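You operate a simulated robot arm through the tools that you are given. There is no shell and no other tool.

You run a simulated robot arm. Do the job below in one go: nothing can be reset, and whatever is moved stays where it is left.

## Task
Scrub the yellow sneaker's muddy toe with the brush the wash card names.
Fine: clamp it first, use the soap tub, then wipe the foam off with the red cloth; tools back, clamp released. Set down upright: what you pick out. What is to be rubbed or washed off counts as gone when no trace of it is left.

The check looks at the end state, three seconds after you hand in, the way a careful person would. Anything else that was tipped, shoved, dropped, spilled or broken makes it a failure. Flat cloth is picked up by pressing the open fingertips on it (5 to 10 N) and closing them slowly along it; thin cloth reads only 2 to 8 mm in the jaws.

## Robot
A 7-joint arm with a three-finger gripper, fixed in place. Base frame: the origin is on the floor under the middle of its stand, x ahead of it, y to its left, z up; the work surface is at about z = 0.9. Units: m, rad, N and s.
It reaches about 1.342 m from its shoulder. Its first joint turns from -2.897 to 2.897 rad. Payload 2.69 kg.
Tool frame: the origin (TCP) lies between the finger pads and is the grasp point; the fingertips stand 0.03 m ahead of it; z points along the fingers, y is the line along which they close. The gripper opens to 0.128 m; its body begins 0.117 m behind the TCP.
Orientation is told as [roll, pitch, yaw] about the base's x, y, z axes, in that order, counted from this pose: with the fingers straight down and closing along the base's y, the tool's x points along the base's -x, its y along +y and its z along -z.

## Interface
- The arm moves only by the tool arm_command. Its argument "rows" is a list of rows, each an object (a shift or turn left out is 0, a gripper value left out holds the last) with "offset": the shift along the tool's x, y, z in units of 100 mm (1.0 is 100 mm), a list of three; "rotation": the turn, a rotation vector about the tool's x, y, z in units of 45 degrees (1.0 is 45 degrees), a list of three; "jaw": the finger opening in mm, from 0 to 128. In form: [{"offset": [x, y, z], "rotation": [wx, wy, wz], "jaw": jaw}, ...]. A call has 1 to 20 rows; each row is the pose to reach, as a shift and turn from the pose commanded when the call began, along the tool's axes at that moment. A call with a number of a shift or a turn outside -1 to 1 is refused whole. Each row takes 0.2 s and may step no farther than 0.05 m and 0.15 rad from the row before; otherwise, or with a gripper value out of range, the whole call is refused. Where a pose cannot be reached the arm comes as near as it can. A force on the tool above 90 N (or 10 N above the force at the start of the call, whichever is more), or a blocked arm, ends the call early, and 0.2 s more pass. Each finger travels about 0.127 m/s and halts on what it meets, pressing with about 21 N; the grip force reading is that of the motor and also rises with nothing between the fingers. The clock runs only during rows and for 0.2 s after the last one: add rows that repeat a pose to give the fingers time. The reply holds the time, the measured pose of the TCP, the force on the tool along the base axes, the opening and the grip force, in the units named above and with some noise, with the torque about the TCP (base axes, N m) and any sound that the robot's microphone picked up.
- Cameras (640 x 400 px; columns grow to the right, rows downward): "scene" is fixed at [0.2212, -0.4998, 1.4915]; the picture's right is [0.80, -0.60, 0.00], its down [-0.34, -0.45, -0.83] and it looks along [0.50, 0.66, -0.56] (base axes); focal length 328 px, centre (320, 200). "wrist" rides on the gripper at [0.058, 0.054, -0.131] in the tool frame; the picture's right is [-0.68, 0.74, 0.00], its down [-0.62, -0.57, -0.55] and it looks along [-0.40, -0.37, 0.84] (tool axes); focal length 234 px, centre (320, 200). There is no depth. A picture from a camera that has moved, and an enlarged one, comes with that camera's place and axes in the base frame and with its lens.
- grab_frame(camera): a new picture of that camera. No time passes.
- raise_lower(by): moves the trunk up (or, below 0, down) by that many m; the arm rides with it, the base frame stays. It gives what a move gives, with no picture.
- enlarge(camera, box): a new picture of the part [left, top, right, bottom] of that camera's present view, enlarged. No time passes.
- sign_off(): hands the job in; it is judged then, once.

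Places have to be worked out from the pictures, the camera data and where the tool is seen. Open the gripper and draw the arm clear of the work before you hand the job in, unless the task says otherwise.

The tools are called after ">>>" as name(argument=value, ...) on one line, values as JSON. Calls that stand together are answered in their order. arm_command: Moves the arm, as the interface text tells. Its arguments: {"type":"object","properties":{"rows":{"type":"array"}},"required":["rows"]} The other tools are called the same way: raise_lower (by) moves the trunk up or down; grab_frame (camera) takes a picture; enlarge (camera, box) takes an enlarged picture of a part of a camera's view; sign_off () hands the job in.

At the start:

```text
clock: 0.0
position: [0.7534, -0.0209, 1.2656]
tool_rot: [-0.001, -0.002, -0.001]
force: [0.1, -0.7, 0.5]
wrist_torque: [0.0, -0.04, 0.02]
finger_gap: 0.1278
grasp_force: 0.1
trunk travel left (down, up): [-0.15, 0.2]
```

scene: 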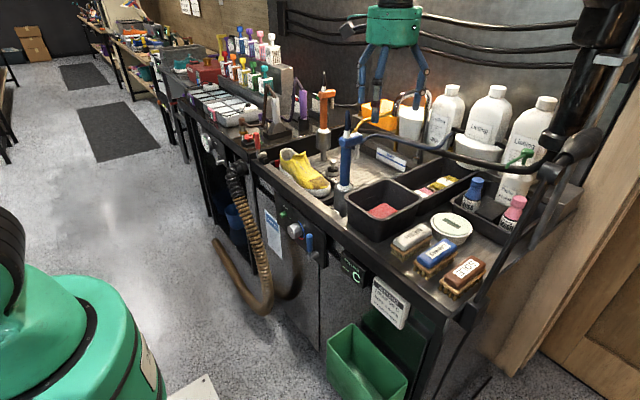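
wrist: 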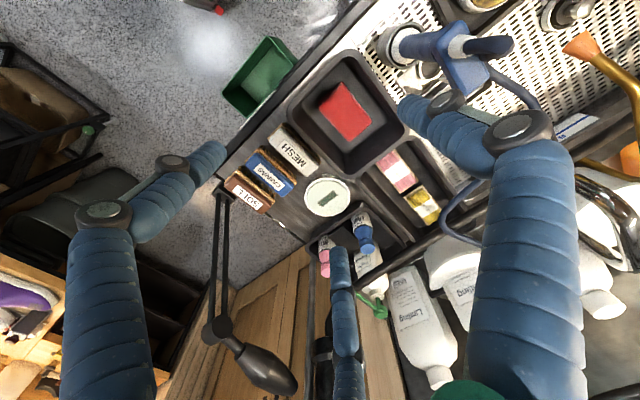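

I see a wash station with a yellow sneaker, a clamp, three brushes, a tub and bins. First I look closely at the cards, brushes and sneaker before moving anything.

>>> enlarge(camera="scene", box=[260, 80, 420, 220])

>>> enlarge(camera="scene", box=[340, 160, 540, 330])

>>> enlarge(camera="scene", box=[240, 180, 420, 340])

>>> enlarge(camera="wrist", box=[210, 40, 450, 240])

```text
2.86 times, centred on (340, 150) of scene
camera zoom: at [0.2212, -0.4998, 1.4915], right [0.8, -0.6, 0.0], down [-0.34, -0.45, -0.83], along [0.5, 0.66, -0.56], focal length 936 px, centre (263, 343)
```

zoom: 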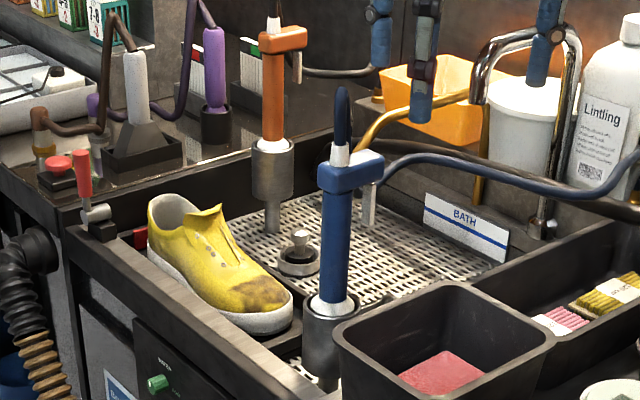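

```text
2.35 times, centred on (440, 245) of scene
camera zoom: at [0.2212, -0.4998, 1.4915], right [0.8, -0.6, 0.0], down [-0.34, -0.45, -0.83], along [0.5, 0.66, -0.56], focal length 771 px, centre (38, 94)
```

zoom: 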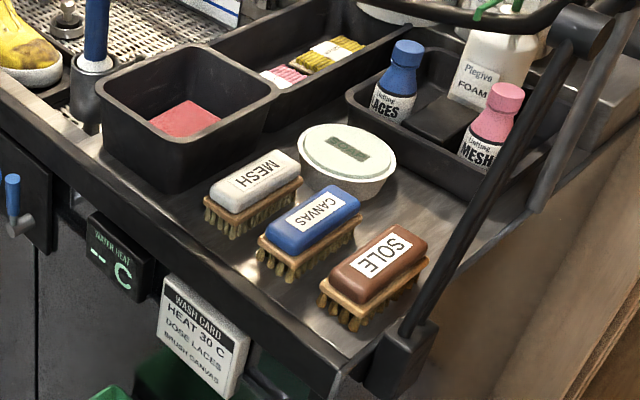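

```text
2.50 times, centred on (330, 260) of scene
camera zoom: at [0.2212, -0.4998, 1.4915], right [0.8, -0.6, 0.0], down [-0.34, -0.45, -0.83], along [0.5, 0.66, -0.56], focal length 819 px, centre (295, 50)
```

zoom: 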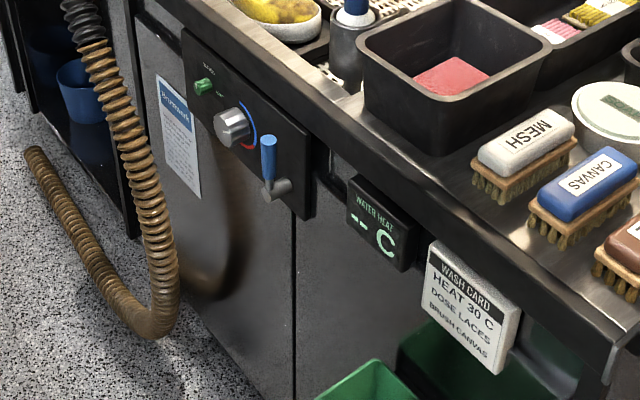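

```text
2.00 times, centred on (330, 140) of wrist
camera zoom: at [0.6956, 0.0334, 1.3949], right [0.68, 0.74, 0.0], down [0.62, -0.57, 0.55], along [0.4, -0.37, -0.84], focal length 468 px, centre (300, 320)
```

zoom: 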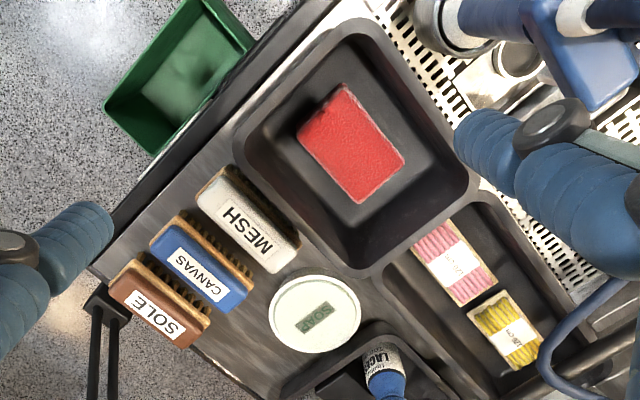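

The wash card reads HEAT 30 C / DOSE LACES / BRUSH CANVAS, so the brush is the blue CANVAS one. Now I look closer at the sneaker, the red lever beside it, and the card.

>>> enlarge(camera="scene", box=[262, 115, 342, 215])

>>> enlarge(camera="scene", box=[365, 260, 425, 340])

>>> enlarge(camera="scene", box=[255, 120, 305, 170])

>>> enlarge(camera="scene", box=[380, 200, 500, 310])

```text
4.00 times, centred on (302, 165) of scene
camera zoom: at [0.2212, -0.4998, 1.4915], right [0.8, -0.6, 0.0], down [-0.34, -0.45, -0.83], along [0.5, 0.66, -0.56], focal length 1311 px, centre (392, 340)
```

zoom: 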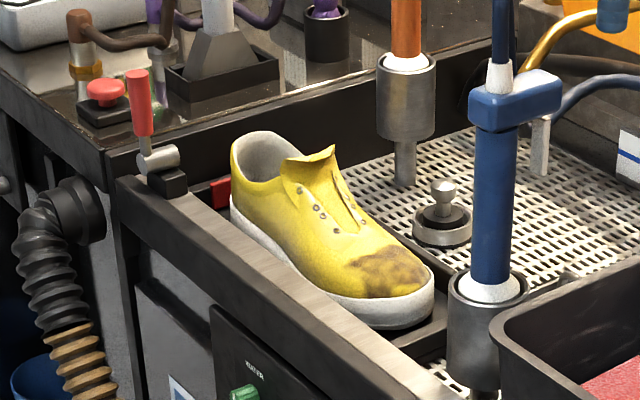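

```text
5.00 times, centred on (395, 300) of scene
camera zoom: at [0.2212, -0.4998, 1.4915], right [0.8, -0.6, 0.0], down [-0.34, -0.45, -0.83], along [0.5, 0.66, -0.56], focal length 1638 px, centre (-55, -300)
```

zoom: 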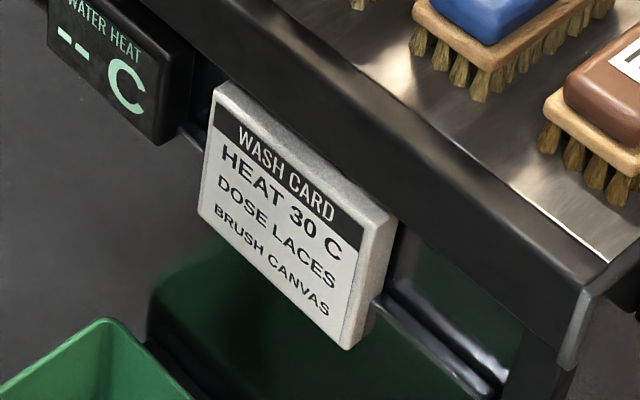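

```text
8.00 times, centred on (280, 145) of scene
camera zoom: at [0.2212, -0.4998, 1.4915], right [0.8, -0.6, 0.0], down [-0.34, -0.45, -0.83], along [0.5, 0.66, -0.56], focal length 2622 px, centre (640, 640)
```

zoom: 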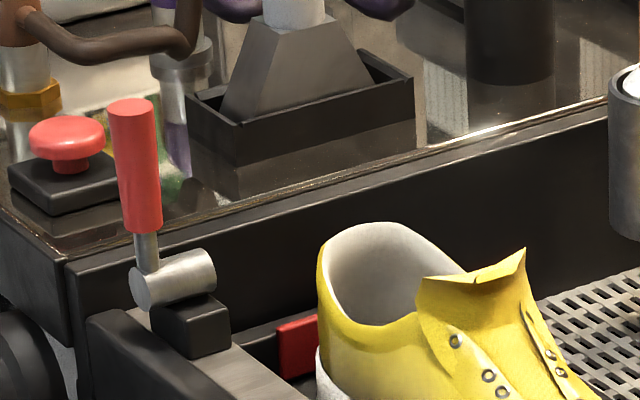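

```text
3.64 times, centred on (440, 255) of scene
camera zoom: at [0.2212, -0.4998, 1.4915], right [0.8, -0.6, 0.0], down [-0.34, -0.45, -0.83], along [0.5, 0.66, -0.56], focal length 1192 px, centre (-116, 0)
```

zoom: 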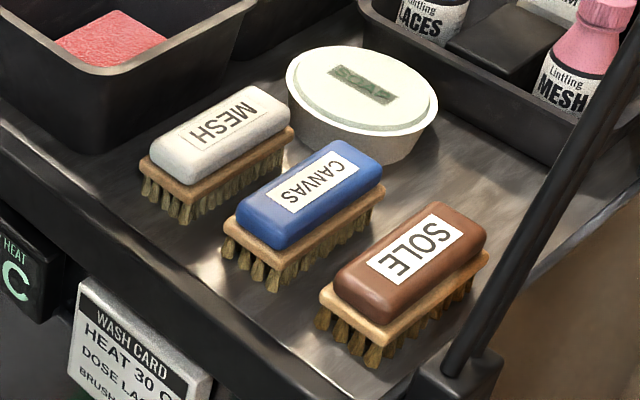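

Geometry worked out so far: the table front edge runs along y at x≈0.70, and the CANVAS brush top sits near [0.793, -0.204, 0.95], long axis about along x. I test the gripper closing in free air to see how the three fingers move.

>>> arm_command(rows=[{"jaw": 60}, {"jaw": 60}, {"jaw": 60}, {"jaw": 60}])

>>> grab_frame(camera="wrist")

>>> enlarge(camera="scene", box=[330, 0, 460, 120])

```text
clock: 1.0
position: [0.7532, -0.021, 1.2653]
tool_rot: [0.0, 0.001, 0.002]
force: [0.8, 0.2, -0.1]
wrist_torque: [0.04, -0.01, 0.03]
finger_gap: 0.06
grasp_force: 0.1
trunk travel left (down, up): [-0.15, 0.2]
```

```text
taken
camera wrist: at [0.6956, 0.0334, 1.3949], right [0.68, 0.74, 0.0], down [0.62, -0.57, 0.55], along [0.4, -0.37, -0.84], focal length 234 px, centre (320, 200)
```

wrist: 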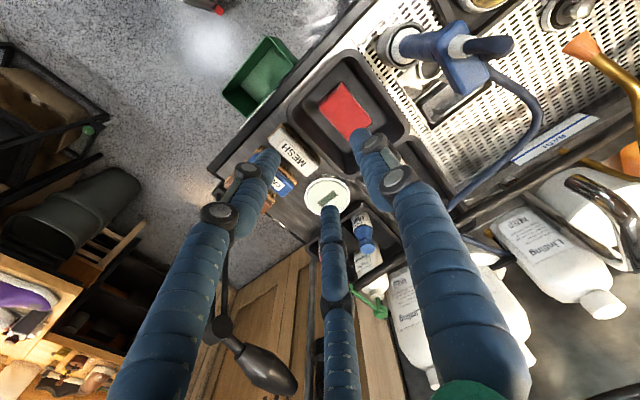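

```text
3.33 times, centred on (395, 60) of scene
camera zoom: at [0.2212, -0.4998, 1.4915], right [0.8, -0.6, 0.0], down [-0.34, -0.45, -0.83], along [0.5, 0.66, -0.56], focal length 1092 px, centre (70, 667)
```

zoom: 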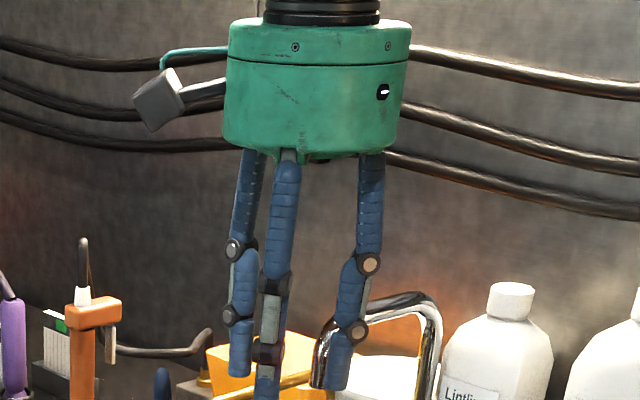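

The fingers close concentrically (thumb at +y, pair at -y, ±x), with the camera riding at base (-x,+y). I now travel to the left over the front side of the table to look at the shoe and clamp from above.

>>> arm_command(rows=[{"offset": [0.4, 0.0, 0.0]}, {"offset": [0.8, 0.3, 0.0]}, {"offset": [0.9, 0.7, 0.0]}, {"offset": [0.9, 1.0, 0.0]}])

>>> arm_command(rows=[{"offset": [0, 0.4, 0.0]}, {"offset": [0.0, 0.8, 0.0]}, {"offset": [0.0, 1.0, 0.0]}])

>>> arm_command(rows=[{"offset": [0, 0.4, 0.0]}, {"offset": [0.0, 0.8, 0.0]}, {"offset": [0.0, 1.0, 0.0]}])

>>> grab_frame(camera="wrist")

```text
clock: 2.0
position: [0.661, 0.0795, 1.2631]
tool_rot: [0.001, 0.0, -0.001]
force: [-0.4, -0.3, -0.8]
wrist_torque: [-0.01, 0.04, -0.01]
finger_gap: 0.06
grasp_force: 0.0
trunk travel left (down, up): [-0.15, 0.2]
```

```text
clock: 2.8
position: [0.6639, 0.1798, 1.2623]
tool_rot: [0.0, 0.0, 0.001]
force: [-0.1, -0.2, -0.1]
wrist_torque: [-0.05, 0.01, 0.02]
finger_gap: 0.06
grasp_force: 0.1
trunk travel left (down, up): [-0.15, 0.2]
```

```text
clock: 3.6
position: [0.6639, 0.2807, 1.2647]
tool_rot: [-0.001, 0.0, 0.0]
force: [-0.4, 1.0, 0.2]
wrist_torque: [-0.05, -0.06, -0.03]
finger_gap: 0.0601
grasp_force: 0.1
trunk travel left (down, up): [-0.15, 0.2]
```

```text
taken
camera wrist: at [0.6062, 0.3355, 1.3947], right [0.68, 0.74, 0.0], down [0.62, -0.57, 0.55], along [0.4, -0.37, -0.84], focal length 234 px, centre (320, 200)
```

wrist: 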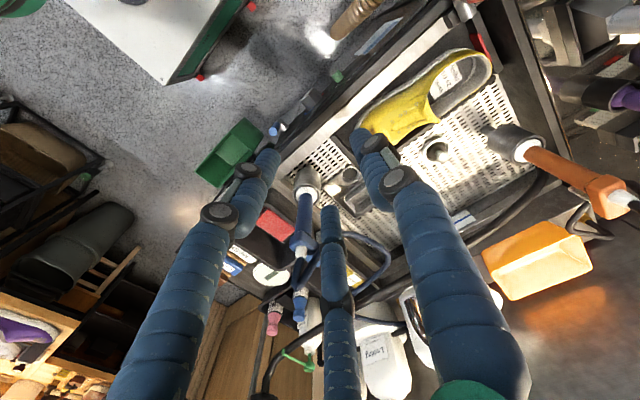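

The shoe is at the top right of this view, partly behind a finger. I go 0.2 m further left and open the fingers for a clear view.

>>> arm_command(rows=[{"offset": [0, 0.4, 0.0], "jaw": 128}, {"offset": [0.0, 0.8, 0.0]}, {"offset": [0.0, 1.0, 0.0]}])

>>> arm_command(rows=[{"offset": [0, 0.4, 0.0]}, {"offset": [0.0, 0.8, 0.0]}, {"offset": [0.0, 1.0, 0.0]}])

>>> grab_frame(camera="wrist")

>>> enlarge(camera="wrist", box=[220, 40, 460, 240])

```text
clock: 4.4
position: [0.6635, 0.3798, 1.2649]
tool_rot: [0.002, 0.0, -0.001]
force: [0.4, 0.7, -0.6]
wrist_torque: [-0.05, -0.01, 0.0]
finger_gap: 0.1279
grasp_force: 0.0
trunk travel left (down, up): [-0.15, 0.2]
```

```text
clock: 5.2
position: [0.6639, 0.4763, 1.2667]
tool_rot: [0.0, 0.001, 0.001]
force: [0.0, 0.9, 0.8]
wrist_torque: [-0.03, -0.05, -0.02]
finger_gap: 0.1279
grasp_force: 0.1
trunk travel left (down, up): [-0.15, 0.2]
```

```text
taken
camera wrist: at [0.6061, 0.5302, 1.3974], right [0.68, 0.74, 0.0], down [0.62, -0.57, 0.55], along [0.4, -0.37, -0.84], focal length 234 px, centre (320, 200)
```

wrist: 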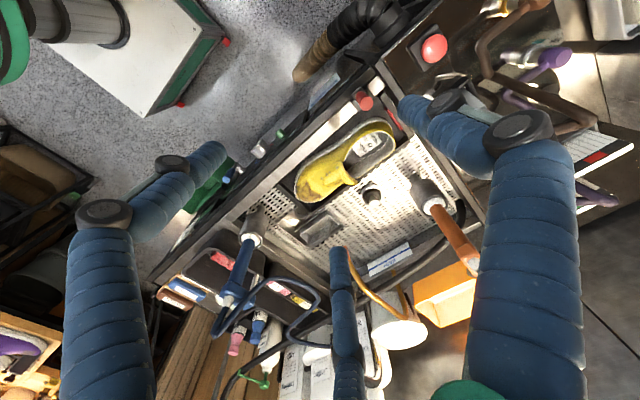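

```text
2.00 times, centred on (340, 140) of wrist
camera zoom: at [0.6061, 0.5302, 1.3974], right [0.68, 0.74, 0.0], down [0.62, -0.57, 0.55], along [0.4, -0.37, -0.84], focal length 468 px, centre (280, 320)
```

zoom: 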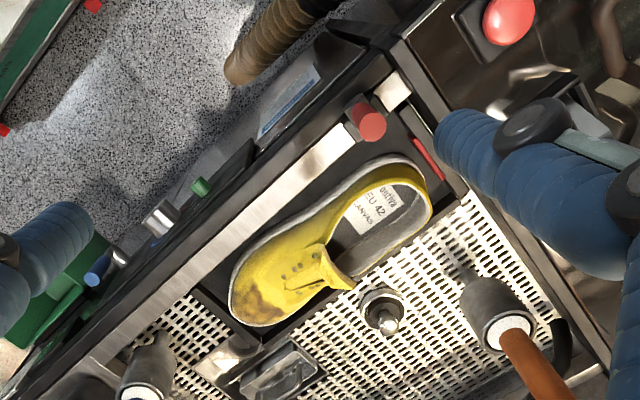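

The lever pivot is near [0.71, 0.51, 0.95] with axis along x, its red grip top near [0.709, 0.534, 1.02], and the red pad near [0.80, 0.56, 0.89] behind the heel. I get a closer view of the clamp before touching it.

>>> arm_command(rows=[{"offset": [0, 0.4, 0.3]}, {"offset": [0.0, 0.8, 0.6]}, {"offset": [0.0, 1.0, 1.0]}])

>>> grab_frame(camera="wrist")

>>> enlarge(camera="wrist", box=[260, 60, 440, 220])

```text
clock: 6.0
position: [0.6628, 0.5767, 1.1602]
tool_rot: [0.0, -0.001, -0.002]
force: [0.0, 0.7, -0.3]
wrist_torque: [0.04, -0.01, 0.0]
finger_gap: 0.1279
grasp_force: 0.0
trunk travel left (down, up): [-0.15, 0.2]
```

```text
taken
camera wrist: at [0.6038, 0.6318, 1.2911], right [0.68, 0.74, 0.0], down [0.62, -0.57, 0.55], along [0.4, -0.37, -0.84], focal length 234 px, centre (320, 200)
```

wrist: 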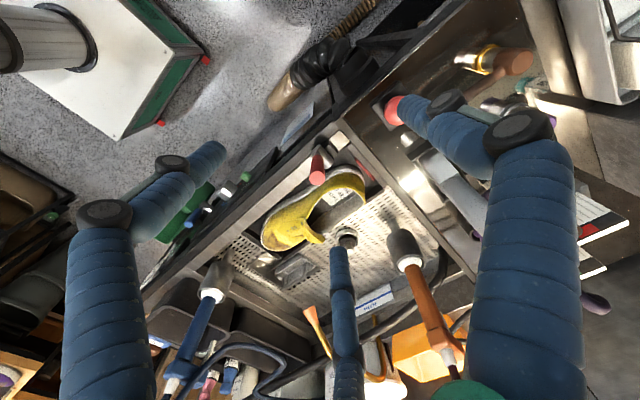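

```text
2.50 times, centred on (350, 140) of wrist
camera zoom: at [0.6038, 0.6318, 1.2911], right [0.68, 0.74, 0.0], down [0.62, -0.57, 0.55], along [0.4, -0.37, -0.84], focal length 585 px, centre (245, 350)
```

zoom: 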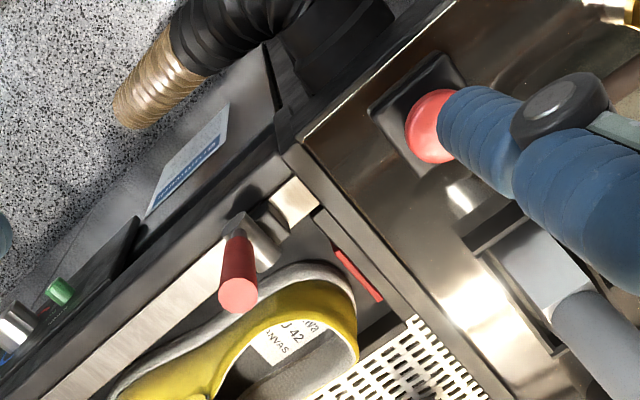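

The lever stands vertical at x≈0.706, y≈0.531, from a pivot at z≈0.935 to a top at z≈1.025; the e-stop sits near [0.72, 0.66], which I must avoid. I close the fingers and come to a spot just behind (+y of) the lever, high first, then check.

>>> arm_command(rows=[{"jaw": 0, "offset": [0, 0, 0]}, {"offset": [-0.2, 0.1, 0.1]}, {"offset": [-0.44, 0.12, 0.3]}, {"offset": [-0.44, 0.12, 0.5]}, {"offset": [-0.44, 0.12, 0.6]}])

>>> grab_frame(camera="wrist")

>>> grab_frame(camera="scene")

>>> enlarge(camera="scene", box=[240, 80, 320, 160])

```text
clock: 7.2
position: [0.7075, 0.5916, 1.1039]
tool_rot: [0.0, -0.001, 0.0]
force: [0.4, 0.4, -0.4]
wrist_torque: [0.0, 0.0, -0.01]
finger_gap: 0.0024
grasp_force: 21.1
trunk travel left (down, up): [-0.15, 0.2]
```

```text
taken
camera wrist: at [0.6492, 0.6447, 1.2344], right [0.68, 0.74, 0.0], down [0.62, -0.57, 0.55], along [0.4, -0.37, -0.84], focal length 234 px, centre (320, 200)
```

wrist: 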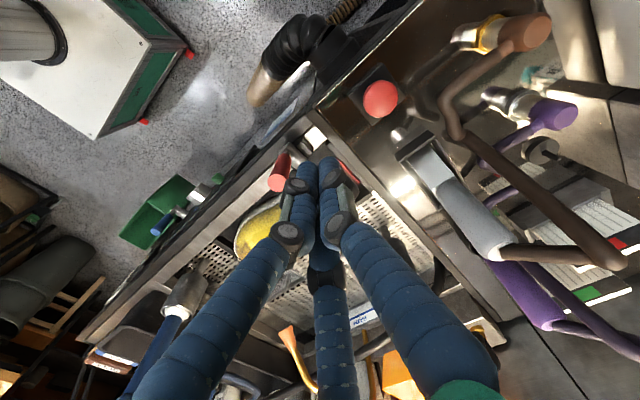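

```text
taken
```

scene: 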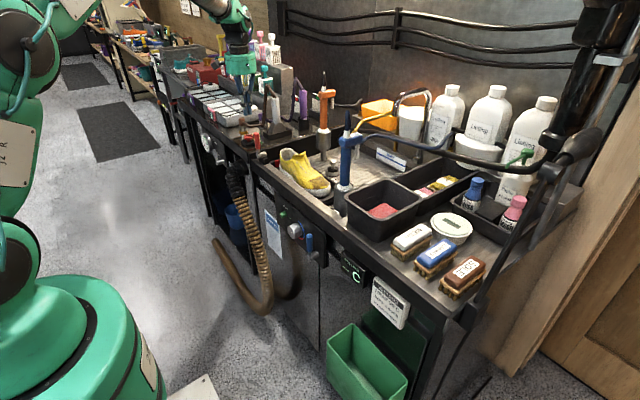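

```text
5.00 times, centred on (280, 120) of scene
camera zoom: at [0.2212, -0.4998, 1.4915], right [0.8, -0.6, 0.0], down [-0.34, -0.45, -0.83], along [0.5, 0.66, -0.56], focal length 1638 px, centre (520, 600)
```

zoom: 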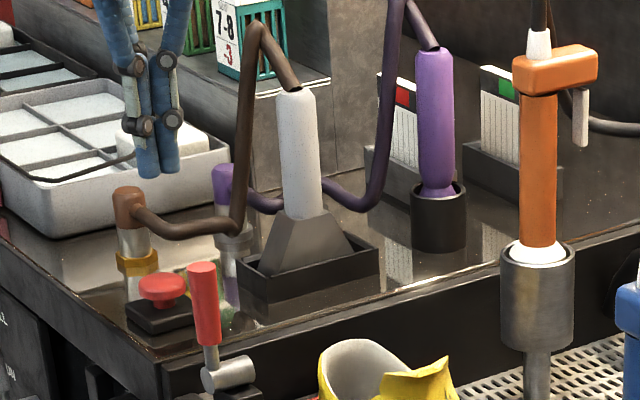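

The projection of my fingertips matches the scene picture, so my camera model holds. I descend behind the lever to tip height about 1.0.

>>> arm_command(rows=[{"offset": [0, 0, 0.3]}, {"offset": [0, 0, 0.6]}, {"offset": [0, 0, 0.76]}])

>>> arm_command(rows=[{"offset": [0, -0.15, 0]}, {"offset": [0, -0.25, 0]}, {"offset": [0, -0.35, 0]}])

>>> enlarge(camera="scene", box=[240, 100, 320, 180])

>>> enlarge(camera="wrist", box=[220, 80, 420, 240])

```text
clock: 8.0
position: [0.707, 0.5905, 1.0276]
tool_rot: [0.0, -0.001, 0.0]
force: [-0.2, 0.1, 0.0]
wrist_torque: [-0.01, 0.04, 0.04]
finger_gap: 0.0023
grasp_force: 21.1
trunk travel left (down, up): [-0.15, 0.2]
```

```text
clock: 8.8
position: [0.7071, 0.5552, 1.0298]
tool_rot: [0.001, 0.001, 0.0]
force: [-0.3, -0.2, 0.2]
wrist_torque: [-0.01, 0.0, -0.01]
finger_gap: 0.0026
grasp_force: 21.0
trunk travel left (down, up): [-0.15, 0.2]
```

```text
5.00 times, centred on (280, 140) of scene
camera zoom: at [0.2212, -0.4998, 1.4915], right [0.8, -0.6, 0.0], down [-0.34, -0.45, -0.83], along [0.5, 0.66, -0.56], focal length 1638 px, centre (520, 500)
```

zoom: 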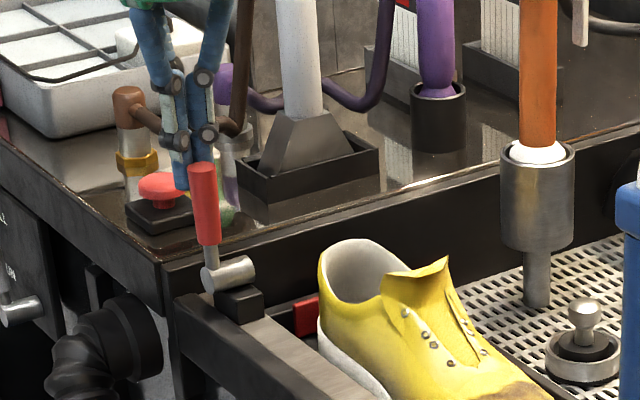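

```text
2.50 times, centred on (320, 160) of wrist
camera zoom: at [0.6501, 0.609, 1.16], right [0.68, 0.74, 0.0], down [0.62, -0.57, 0.55], along [0.4, -0.37, -0.84], focal length 585 px, centre (320, 300)
```

zoom: 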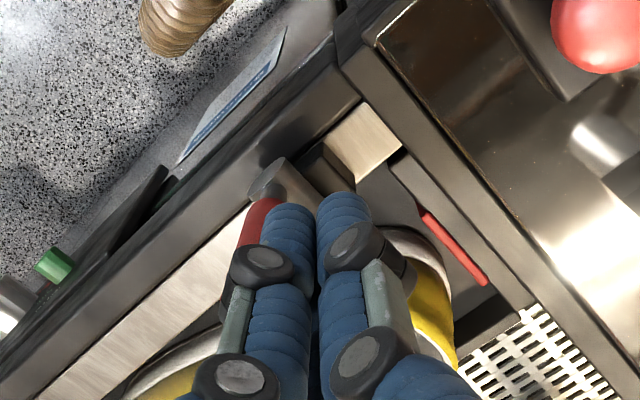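

The lever is just in front of the fingertips with no contact yet. I push on gently in -y in small steps and watch the force.

>>> arm_command(rows=[{"offset": [0, -0.08, 0]}, {"offset": [0, -0.16, 0]}, {"offset": [0, -0.22, 0]}])

>>> enlarge(camera="scene", box=[240, 100, 320, 180])

```text
clock: 9.6
position: [0.7078, 0.5338, 1.0287]
tool_rot: [0.0, 0.001, 0.0]
force: [0.2, -0.1, -0.6]
wrist_torque: [0.03, -0.02, 0.0]
finger_gap: 0.0023
grasp_force: 20.9
trunk travel left (down, up): [-0.15, 0.2]
```

```text
5.00 times, centred on (280, 140) of scene
camera zoom: at [0.2212, -0.4998, 1.4915], right [0.8, -0.6, 0.0], down [-0.34, -0.45, -0.83], along [0.5, 0.66, -0.56], focal length 1638 px, centre (520, 500)
```

zoom: 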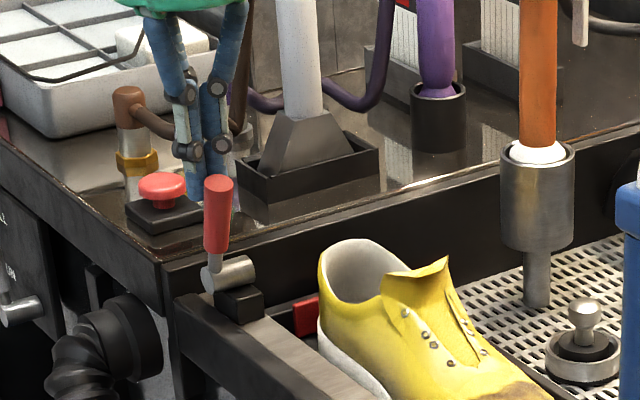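

The lever tilted toward -y with almost no force. I follow its arc further, descending as it goes over.

>>> arm_command(rows=[{"offset": [0, -0.12, 0]}, {"offset": [0, -0.24, 0.02]}, {"offset": [0, -0.32, 0.06]}, {"offset": [0, -0.4, 0.12]}])

>>> enlarge(camera="scene", box=[240, 100, 320, 180])

```text
clock: 10.6
position: [0.7076, 0.4936, 1.0157]
tool_rot: [0.0, 0.0, -0.001]
force: [0.5, -0.3, 0.5]
wrist_torque: [-0.03, 0.0, 0.0]
finger_gap: 0.0022
grasp_force: 20.6
trunk travel left (down, up): [-0.15, 0.2]
```

```text
5.00 times, centred on (280, 140) of scene
camera zoom: at [0.2212, -0.4998, 1.4915], right [0.8, -0.6, 0.0], down [-0.34, -0.45, -0.83], along [0.5, 0.66, -0.56], focal length 1638 px, centre (520, 500)
```

zoom: 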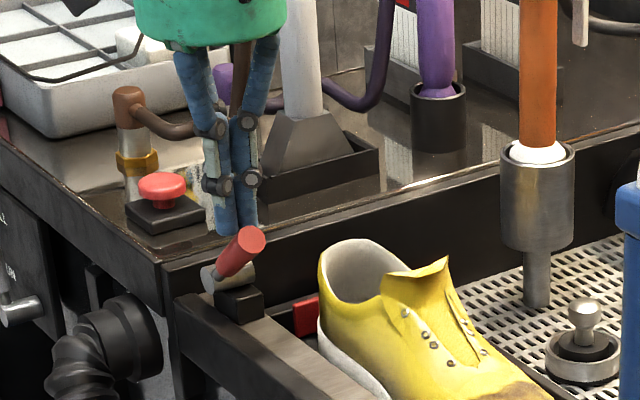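

The lever is at roughly 50°; I continue down the arc to lay it over.

>>> arm_command(rows=[{"offset": [0, -0.06, 0.06]}, {"offset": [0, -0.12, 0.12]}, {"offset": [0, -0.16, 0.2]}, {"offset": [0, -0.2, 0.26]}])

>>> enlarge(camera="scene", box=[240, 100, 320, 180])

```text
clock: 11.6
position: [0.7078, 0.4736, 0.9893]
tool_rot: [0.001, 0.0, 0.002]
force: [0.2, 0.4, -0.5]
wrist_torque: [0.01, 0.01, -0.02]
finger_gap: 0.0023
grasp_force: 21.1
trunk travel left (down, up): [-0.15, 0.2]
```

```text
5.00 times, centred on (280, 140) of scene
camera zoom: at [0.2212, -0.4998, 1.4915], right [0.8, -0.6, 0.0], down [-0.34, -0.45, -0.83], along [0.5, 0.66, -0.56], focal length 1638 px, centre (520, 500)
```

zoom: 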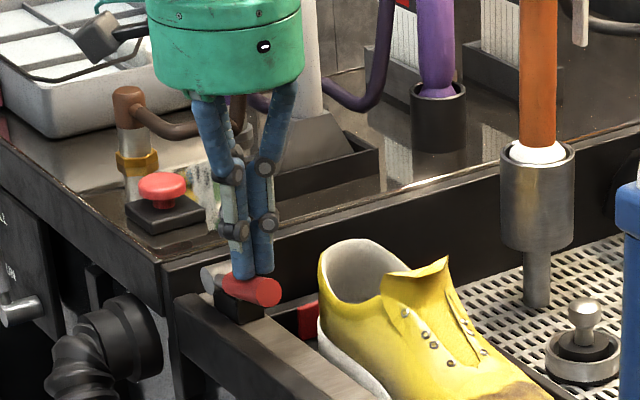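

The lever now lies almost flat along the rim. I press a little further down, until resistance shows, and compare the red pad.

>>> arm_command(rows=[{"offset": [0, 0, 0.05]}, {"offset": [0, 0, 0.1]}, {"offset": [0, 0, 0.15]}])

>>> enlarge(camera="scene", box=[255, 120, 305, 170])

```text
clock: 12.4
position: [0.7079, 0.4752, 0.9853]
tool_rot: [0.006, -0.009, 0.001]
force: [-8.5, -8.7, 72.1]
wrist_torque: [-1.01, 0.47, -0.33]
finger_gap: 0.0022
grasp_force: 21.7
trunk travel left (down, up): [-0.15, 0.2]
```

```text
8.00 times, centred on (280, 145) of scene
camera zoom: at [0.2212, -0.4998, 1.4915], right [0.8, -0.6, 0.0], down [-0.34, -0.45, -0.83], along [0.5, 0.66, -0.56], focal length 2622 px, centre (640, 640)
```

zoom: 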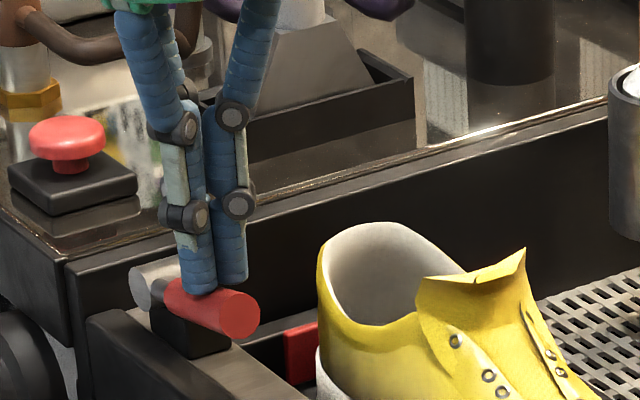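

Resistance of 72 N: the lever is at its end stop. I lift off right away and look whether it stays and where the pad is.

>>> arm_command(rows=[{"offset": [0, 0, -0.2]}, {"offset": [0, 0, -0.5]}, {"offset": [0, 0.0, -0.9]}])

>>> enlarge(camera="scene", box=[255, 120, 305, 170])

>>> enlarge(camera="scene", box=[262, 115, 342, 215])

```text
clock: 13.2
position: [0.7083, 0.4731, 1.0663]
tool_rot: [-0.002, 0.002, -0.001]
force: [-0.2, -0.2, 0.3]
wrist_torque: [0.0, -0.06, 0.0]
finger_gap: 0.0022
grasp_force: 21.0
trunk travel left (down, up): [-0.15, 0.2]
```

```text
8.00 times, centred on (280, 145) of scene
camera zoom: at [0.2212, -0.4998, 1.4915], right [0.8, -0.6, 0.0], down [-0.34, -0.45, -0.83], along [0.5, 0.66, -0.56], focal length 2622 px, centre (640, 640)
```

zoom: 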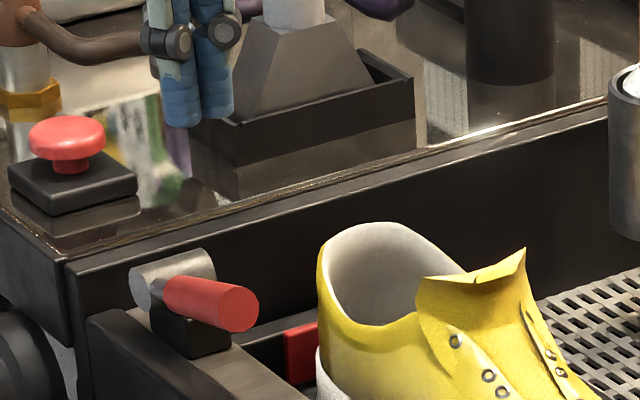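

```text
4.00 times, centred on (302, 165) of scene
camera zoom: at [0.2212, -0.4998, 1.4915], right [0.8, -0.6, 0.0], down [-0.34, -0.45, -0.83], along [0.5, 0.66, -0.56], focal length 1311 px, centre (392, 340)
```

zoom: 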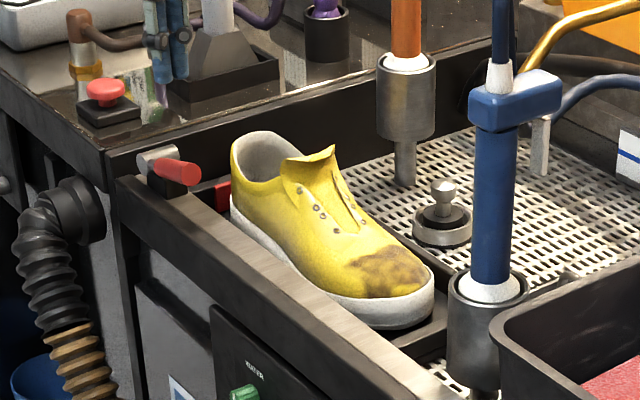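

The lever stays down and the pad seems to have moved toward the heel. I go back to the earlier view pose to compare the pad exactly.

>>> arm_command(rows=[{"offset": [0, 0, -0.45]}, {"offset": [0.1, 0.3, -0.7], "jaw": 128}, {"offset": [0.3, 0.7, -0.94]}, {"offset": [0.45, 1.0, -0.94]}, {"offset": [0.45, 1.0, -0.94]}])

>>> enlarge(camera="wrist", box=[260, 60, 440, 220])

>>> enlarge(camera="wrist", box=[310, 120, 390, 220])

```text
refused: row 3 steps farther than a row can; nothing moved
```

```text
2.50 times, centred on (350, 140) of wrist
camera zoom: at [0.6504, 0.5272, 1.1965], right [0.68, 0.74, 0.0], down [0.62, -0.56, 0.55], along [0.4, -0.37, -0.84], focal length 585 px, centre (245, 350)
```

zoom: 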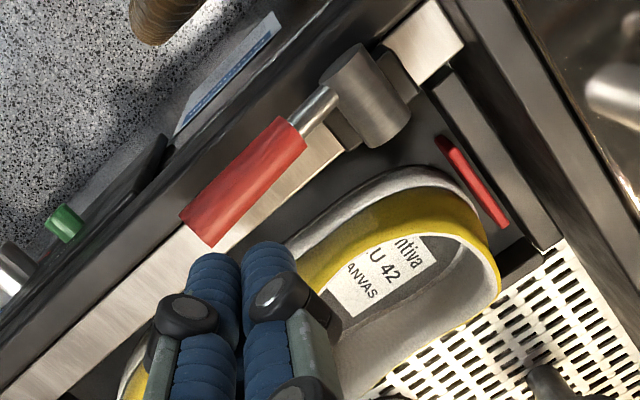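

```text
4.00 times, centred on (350, 170) of wrist
camera zoom: at [0.6504, 0.5272, 1.1965], right [0.68, 0.74, 0.0], down [0.62, -0.56, 0.55], along [0.4, -0.37, -0.84], focal length 937 px, centre (200, 320)
```

zoom: 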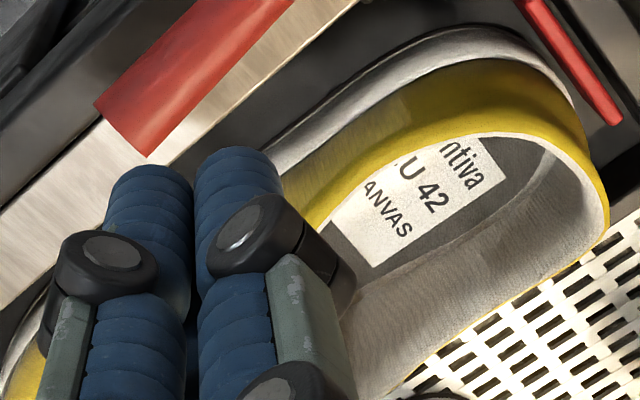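

The pose here already shows it. I zoom in on the pad and heel for contact.

>>> enlarge(camera="wrist", box=[370, 100, 430, 150])

>>> enlarge(camera="scene", box=[270, 145, 300, 175])

```text
8.00 times, centred on (400, 125) of wrist
camera zoom: at [0.6504, 0.5272, 1.1965], right [0.68, 0.74, 0.0], down [0.62, -0.56, 0.55], along [0.4, -0.37, -0.84], focal length 1873 px, centre (-320, 800)
```

zoom: 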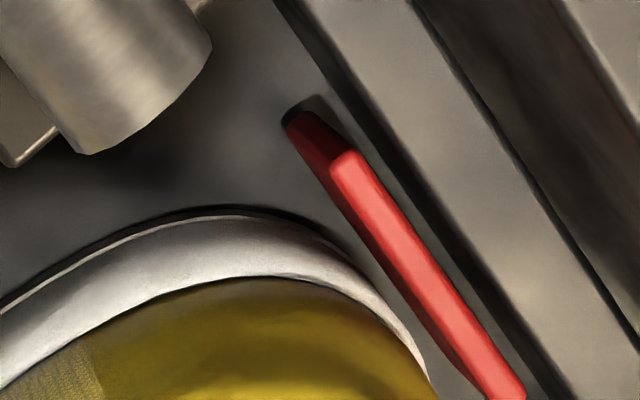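

```text
13.33 times, centred on (285, 160) of scene
camera zoom: at [0.2212, -0.4998, 1.4915], right [0.8, -0.6, 0.0], down [-0.34, -0.45, -0.83], along [0.5, 0.66, -0.56], focal length 4369 px, centre (787, 733)
```

zoom: 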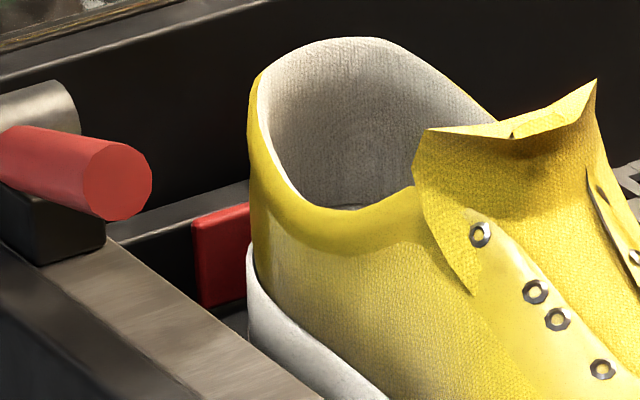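

There may still be a few millimetres between pad and heel in this oblique view, so I want a look from straight above the gap. I raise and move the camera over it, staying above the orange handle.

>>> arm_command(rows=[{"offset": [0, 0, -0.45]}, {"offset": [0, 0, -0.9]}, {"offset": [0, 0.1, -1.0]}])

>>> arm_command(rows=[{"offset": [0, 0, -0.45]}, {"offset": [-0.3, 0.05, -0.8]}, {"offset": [-0.7, 0.1, -1.0]}, {"offset": [-1.0, 0.1, -1.0]}])

>>> arm_command(rows=[{"offset": [-0.3, 0, 0]}, {"offset": [-0.5, 0, 0]}])

>>> grab_frame(camera="wrist")

>>> enlarge(camera="wrist", box=[290, 20, 350, 70])

```text
clock: 14.0
position: [0.7072, 0.4845, 1.1684]
tool_rot: [0.0, -0.001, 0.001]
force: [-0.1, 0.0, 0.9]
wrist_torque: [0.03, 0.01, 0.0]
finger_gap: 0.0021
grasp_force: 21.1
trunk travel left (down, up): [-0.15, 0.2]
```

```text
clock: 15.0
position: [0.809, 0.4976, 1.2679]
tool_rot: [-0.001, -0.002, 0.001]
force: [-0.3, -1.1, 0.1]
wrist_torque: [-0.01, 0.01, -0.01]
finger_gap: 0.0027
grasp_force: 20.9
trunk travel left (down, up): [-0.15, 0.2]
```

```text
clock: 15.6
position: [0.8591, 0.4948, 1.2659]
tool_rot: [-0.002, 0.003, 0.0]
force: [1.1, -0.1, -0.9]
wrist_torque: [-0.02, 0.1, -0.01]
finger_gap: 0.0026
grasp_force: 21.3
trunk travel left (down, up): [-0.15, 0.2]
```

```text
taken
camera wrist: at [0.801, 0.5497, 1.395], right [0.68, 0.74, 0.0], down [0.62, -0.57, 0.55], along [0.4, -0.37, -0.84], focal length 234 px, centre (320, 200)
```

wrist: 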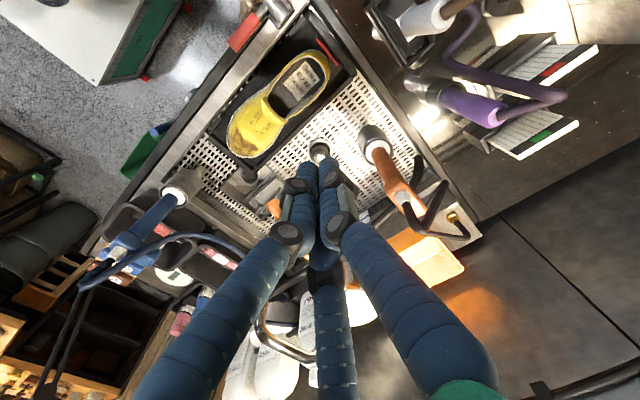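

```text
8.00 times, centred on (320, 45) of wrist
camera zoom: at [0.801, 0.5497, 1.395], right [0.68, 0.74, 0.0], down [0.62, -0.57, 0.55], along [0.4, -0.37, -0.84], focal length 1873 px, centre (320, 1440)
```

zoom: 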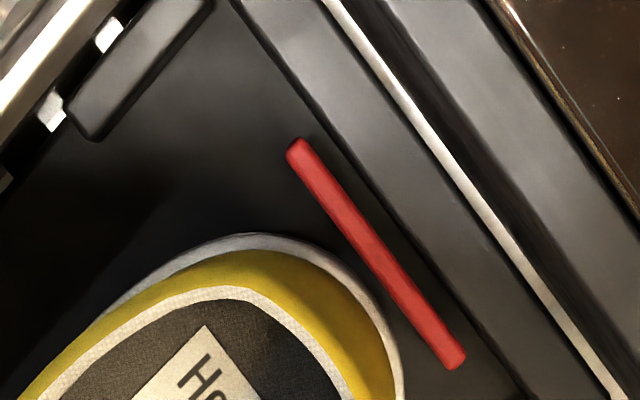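

From straight above, the pad has advanced but there's still ~4 mm visible gap, while the lever is at a hard stop (75° over) and holds. I accept that as the closed state, will watch whether the shoe shifts, and now travel to the brushes and soap tub.

>>> arm_command(rows=[{"offset": [0.4, 0, 0]}, {"offset": [0.8, -0.2, 0]}, {"offset": [1.0, -0.6, 0]}, {"offset": [1.0, -1.0, 0]}])

>>> arm_command(rows=[{"offset": [0.3, -0.3, 0]}, {"offset": [0.6, -0.6, 0]}, {"offset": [0.9, -0.9, 0]}, {"offset": [1.0, -1.0, 0]}])

>>> arm_command(rows=[{"offset": [0, -0.45, 0]}, {"offset": [0, -0.9, 0]}, {"offset": [0, -1.0, 0]}])

>>> arm_command(rows=[{"offset": [0, -0.45, 0]}, {"offset": [0, -0.9, 0]}, {"offset": [0, -1.0, 0]}])

>>> arm_command(rows=[{"offset": [0, -0.45, 0], "jaw": 128}, {"offset": [0, -0.9, 0]}, {"offset": [0, -1.0, 0]}])

>>> grab_frame(camera="wrist")

```text
clock: 16.6
position: [0.7566, 0.391, 1.2644]
tool_rot: [0.002, -0.001, -0.001]
force: [0.1, -0.5, -1.1]
wrist_torque: [0.06, 0.01, 0.02]
finger_gap: 0.0024
grasp_force: 21.2
trunk travel left (down, up): [-0.15, 0.2]
```

```text
clock: 17.6
position: [0.6557, 0.2929, 1.2663]
tool_rot: [0.001, 0.001, 0.0]
force: [0.1, 0.2, 0.2]
wrist_torque: [0.02, -0.03, 0.02]
finger_gap: 0.0023
grasp_force: 21.6
trunk travel left (down, up): [-0.15, 0.2]
```

```text
clock: 18.4
position: [0.6583, 0.1926, 1.2646]
tool_rot: [0.001, 0.0, -0.001]
force: [-0.1, 0.1, -0.6]
wrist_torque: [0.08, 0.02, -0.03]
finger_gap: 0.0024
grasp_force: 21.2
trunk travel left (down, up): [-0.15, 0.2]
```

```text
clock: 19.2
position: [0.6567, 0.0905, 1.2639]
tool_rot: [0.002, 0.002, -0.001]
force: [-0.3, 0.3, -0.3]
wrist_torque: [0.07, 0.0, 0.0]
finger_gap: 0.0025
grasp_force: 20.9
trunk travel left (down, up): [-0.15, 0.2]
```

```text
clock: 20.0
position: [0.6572, -0.0083, 1.2648]
tool_rot: [0.001, 0.0, -0.001]
force: [0.4, -0.4, -0.3]
wrist_torque: [0.03, 0.0, -0.02]
finger_gap: 0.1279
grasp_force: 0.0
trunk travel left (down, up): [-0.15, 0.2]
```

```text
taken
camera wrist: at [0.5992, 0.0459, 1.3949], right [0.68, 0.74, 0.0], down [0.62, -0.57, 0.55], along [0.4, -0.37, -0.84], focal length 234 px, centre (320, 200)
```

wrist: 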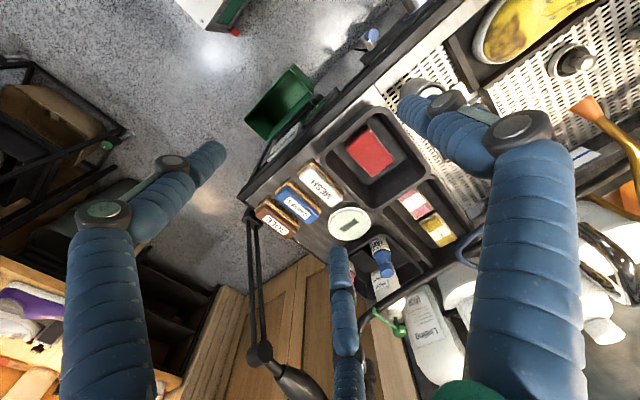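

All clear here. I move lower over the brushes for a detailed look at the brush pose and soap tub.

>>> arm_command(rows=[{"offset": [-0.2, -0.4, 0.1]}, {"offset": [-0.4, -0.7, 0.4]}, {"offset": [-0.5, -0.9, 0.7]}, {"offset": [-0.5, -1.0, 1.0]}])

>>> grab_frame(camera="wrist")

>>> enlarge(camera="wrist", box=[220, 100, 420, 240])

```text
clock: 21.0
position: [0.7103, -0.1038, 1.1679]
tool_rot: [0.0, -0.001, -0.001]
force: [1.2, 0.4, -0.1]
wrist_torque: [0.01, 0.02, -0.01]
finger_gap: 0.1279
grasp_force: 0.1
trunk travel left (down, up): [-0.15, 0.2]
```

```text
taken
camera wrist: at [0.652, -0.0492, 1.2978], right [0.68, 0.74, 0.0], down [0.62, -0.57, 0.55], along [0.4, -0.37, -0.84], focal length 234 px, centre (320, 200)
```

wrist: 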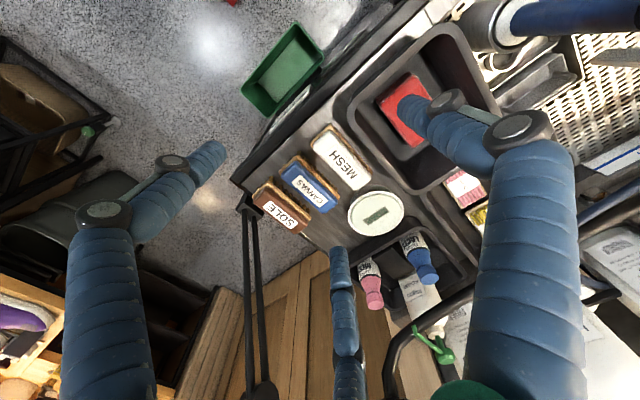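

```text
2.86 times, centred on (320, 170) of wrist
camera zoom: at [0.652, -0.0492, 1.2978], right [0.68, 0.74, 0.0], down [0.62, -0.57, 0.55], along [0.4, -0.37, -0.84], focal length 669 px, centre (320, 286)
```

zoom: 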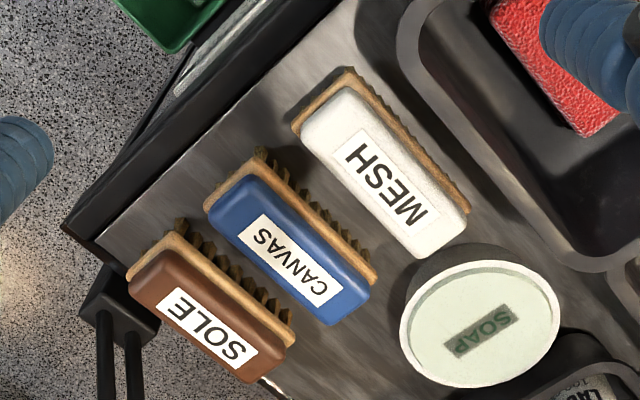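

The tub shows an open soap cake inside a rim. Brush body is aligned with x: centre about [0.792, -0.201], width 0.04, top z≈0.953. I zoom on it to find the height of the wooden ledge and bristles.

>>> enlarge(camera="scene", box=[410, 230, 470, 290])

>>> enlarge(camera="scene", box=[420, 200, 490, 250])

```text
6.67 times, centred on (440, 260) of scene
camera zoom: at [0.2212, -0.4998, 1.4915], right [0.8, -0.6, 0.0], down [-0.34, -0.45, -0.83], along [0.5, 0.66, -0.56], focal length 2184 px, centre (-480, -200)
```

zoom: 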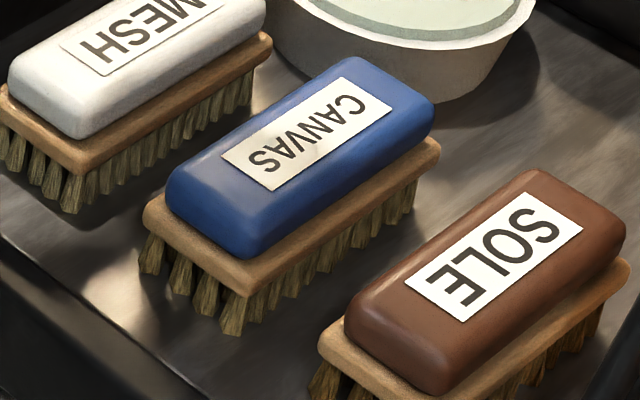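

```text
8.00 times, centred on (455, 225) of scene
camera zoom: at [0.2212, -0.4998, 1.4915], right [0.8, -0.6, 0.0], down [-0.34, -0.45, -0.83], along [0.5, 0.66, -0.56], focal length 2622 px, centre (-760, 0)
```

zoom: 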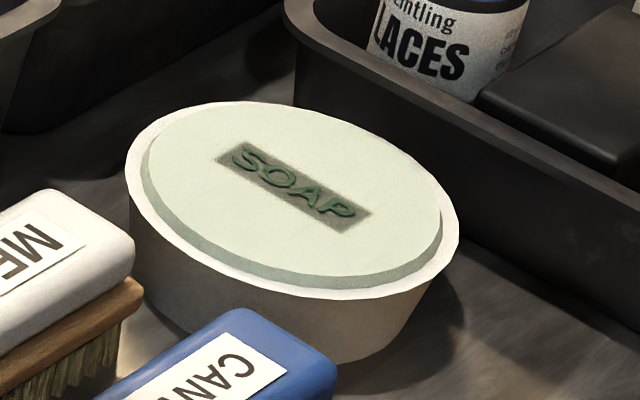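

The ledge (wood top) is at z≈0.934 and blue body from there to about 0.955. I position above the brush with the opening reduced to 74 mm so fingers fit in the gaps to the neighbouring brushes.

>>> arm_command(rows=[{"offset": [-0.3, -0.3, 0.1], "jaw": 74}, {"offset": [-0.6, -0.6, 0.3]}, {"offset": [-0.8, -0.9, 0.5]}, {"offset": [-0.82, -1.0, 0.7]}, {"offset": [-0.82, -1.0, 0.7]}])

>>> grab_frame(camera="wrist")

>>> enlarge(camera="scene", box=[370, 130, 510, 310])

```text
clock: 22.2
position: [0.79, -0.2036, 1.0953]
tool_rot: [0.001, -0.001, 0.001]
force: [0.6, -0.6, -1.3]
wrist_torque: [0.03, 0.04, 0.01]
finger_gap: 0.0741
grasp_force: 0.1
trunk travel left (down, up): [-0.15, 0.2]
```

```text
taken
camera wrist: at [0.7326, -0.1498, 1.2252], right [0.68, 0.74, 0.0], down [0.62, -0.57, 0.55], along [0.4, -0.37, -0.84], focal length 234 px, centre (320, 200)
```

wrist: 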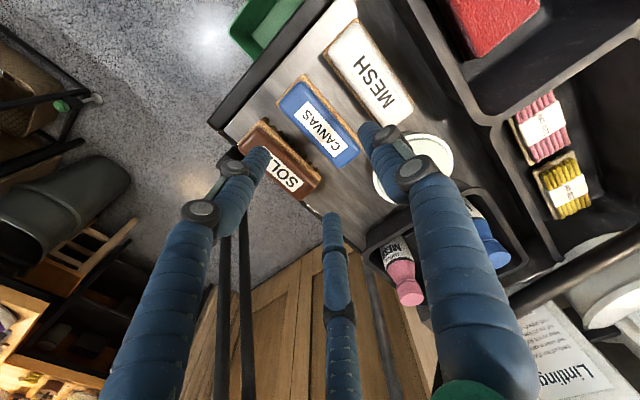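

```text
2.22 times, centred on (440, 220) of scene
camera zoom: at [0.2212, -0.4998, 1.4915], right [0.8, -0.6, 0.0], down [-0.34, -0.45, -0.83], along [0.5, 0.66, -0.56], focal length 728 px, centre (53, 156)
```

zoom: 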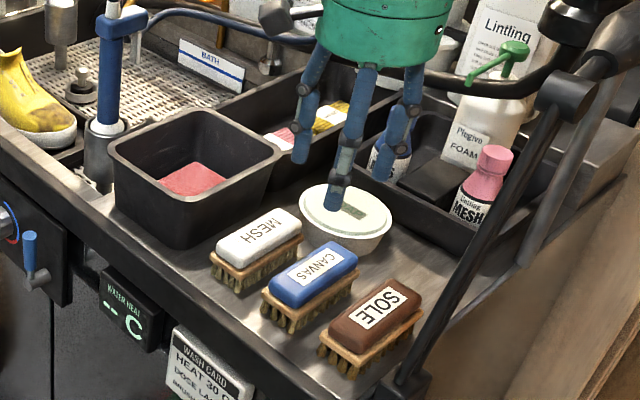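

I check the fingers against the brush at higher zoom from the wrist.

>>> enlarge(camera="wrist", box=[220, 50, 420, 240])

```text
2.11 times, centred on (320, 145) of wrist
camera zoom: at [0.7326, -0.1498, 1.2252], right [0.68, 0.74, 0.0], down [0.62, -0.57, 0.55], along [0.4, -0.37, -0.84], focal length 493 px, centre (320, 316)
```

zoom: 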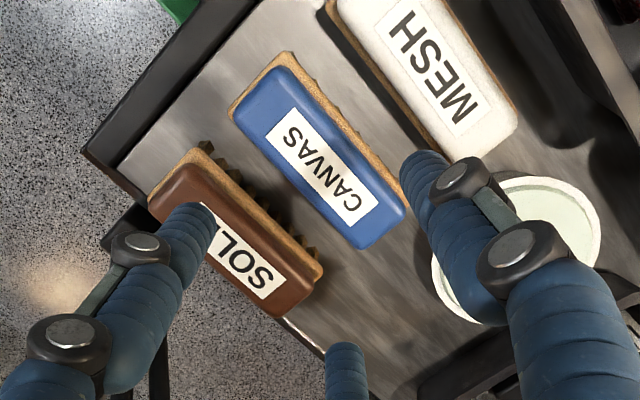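

Finger positions match my model, and the brush centre is confirmed at [0.791, -0.201]. I shift to y=-0.211 (so thumb and pair meet together), open to 78 mm and descend in two stages.

>>> arm_command(rows=[{"offset": [-0.02, -0.075, 0.1], "jaw": 78}, {"offset": [-0.02, -0.075, 0.4]}, {"offset": [-0.02, -0.075, 0.7]}, {"offset": [-0.02, -0.075, 0.9]}, {"offset": [-0.02, -0.075, 0.95]}])

>>> enlarge(camera="wrist", box=[220, 50, 420, 240])

>>> enlarge(camera="scene", box=[390, 180, 510, 310])

```text
clock: 23.4
position: [0.792, -0.2138, 1.0006]
tool_rot: [0.0, -0.001, -0.001]
force: [0.2, -0.9, 1.1]
wrist_torque: [-0.01, 0.03, 0.02]
finger_gap: 0.0779
grasp_force: 0.0
trunk travel left (down, up): [-0.15, 0.2]
```

```text
2.11 times, centred on (320, 145) of wrist
camera zoom: at [0.7335, -0.1589, 1.1307], right [0.68, 0.74, 0.0], down [0.62, -0.57, 0.55], along [0.4, -0.37, -0.84], focal length 493 px, centre (320, 316)
```

zoom: 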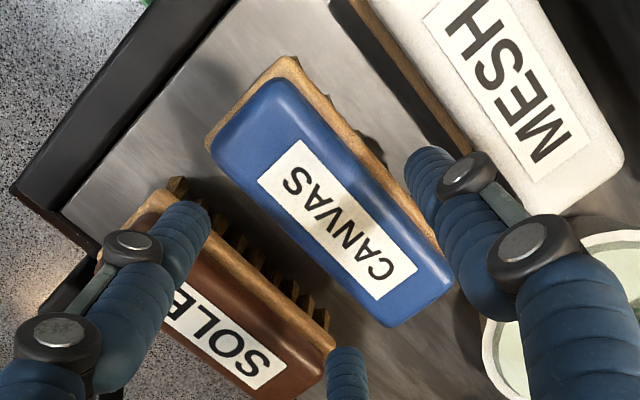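

```text
3.08 times, centred on (450, 245) of scene
camera zoom: at [0.2212, -0.4998, 1.4915], right [0.8, -0.6, 0.0], down [-0.34, -0.45, -0.83], along [0.5, 0.66, -0.56], focal length 1008 px, centre (-80, 62)
```

zoom: 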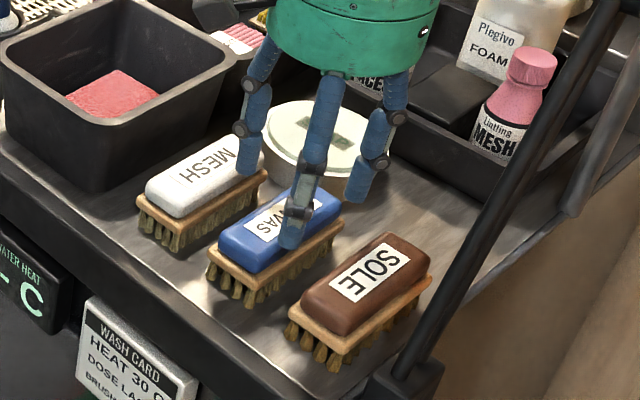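

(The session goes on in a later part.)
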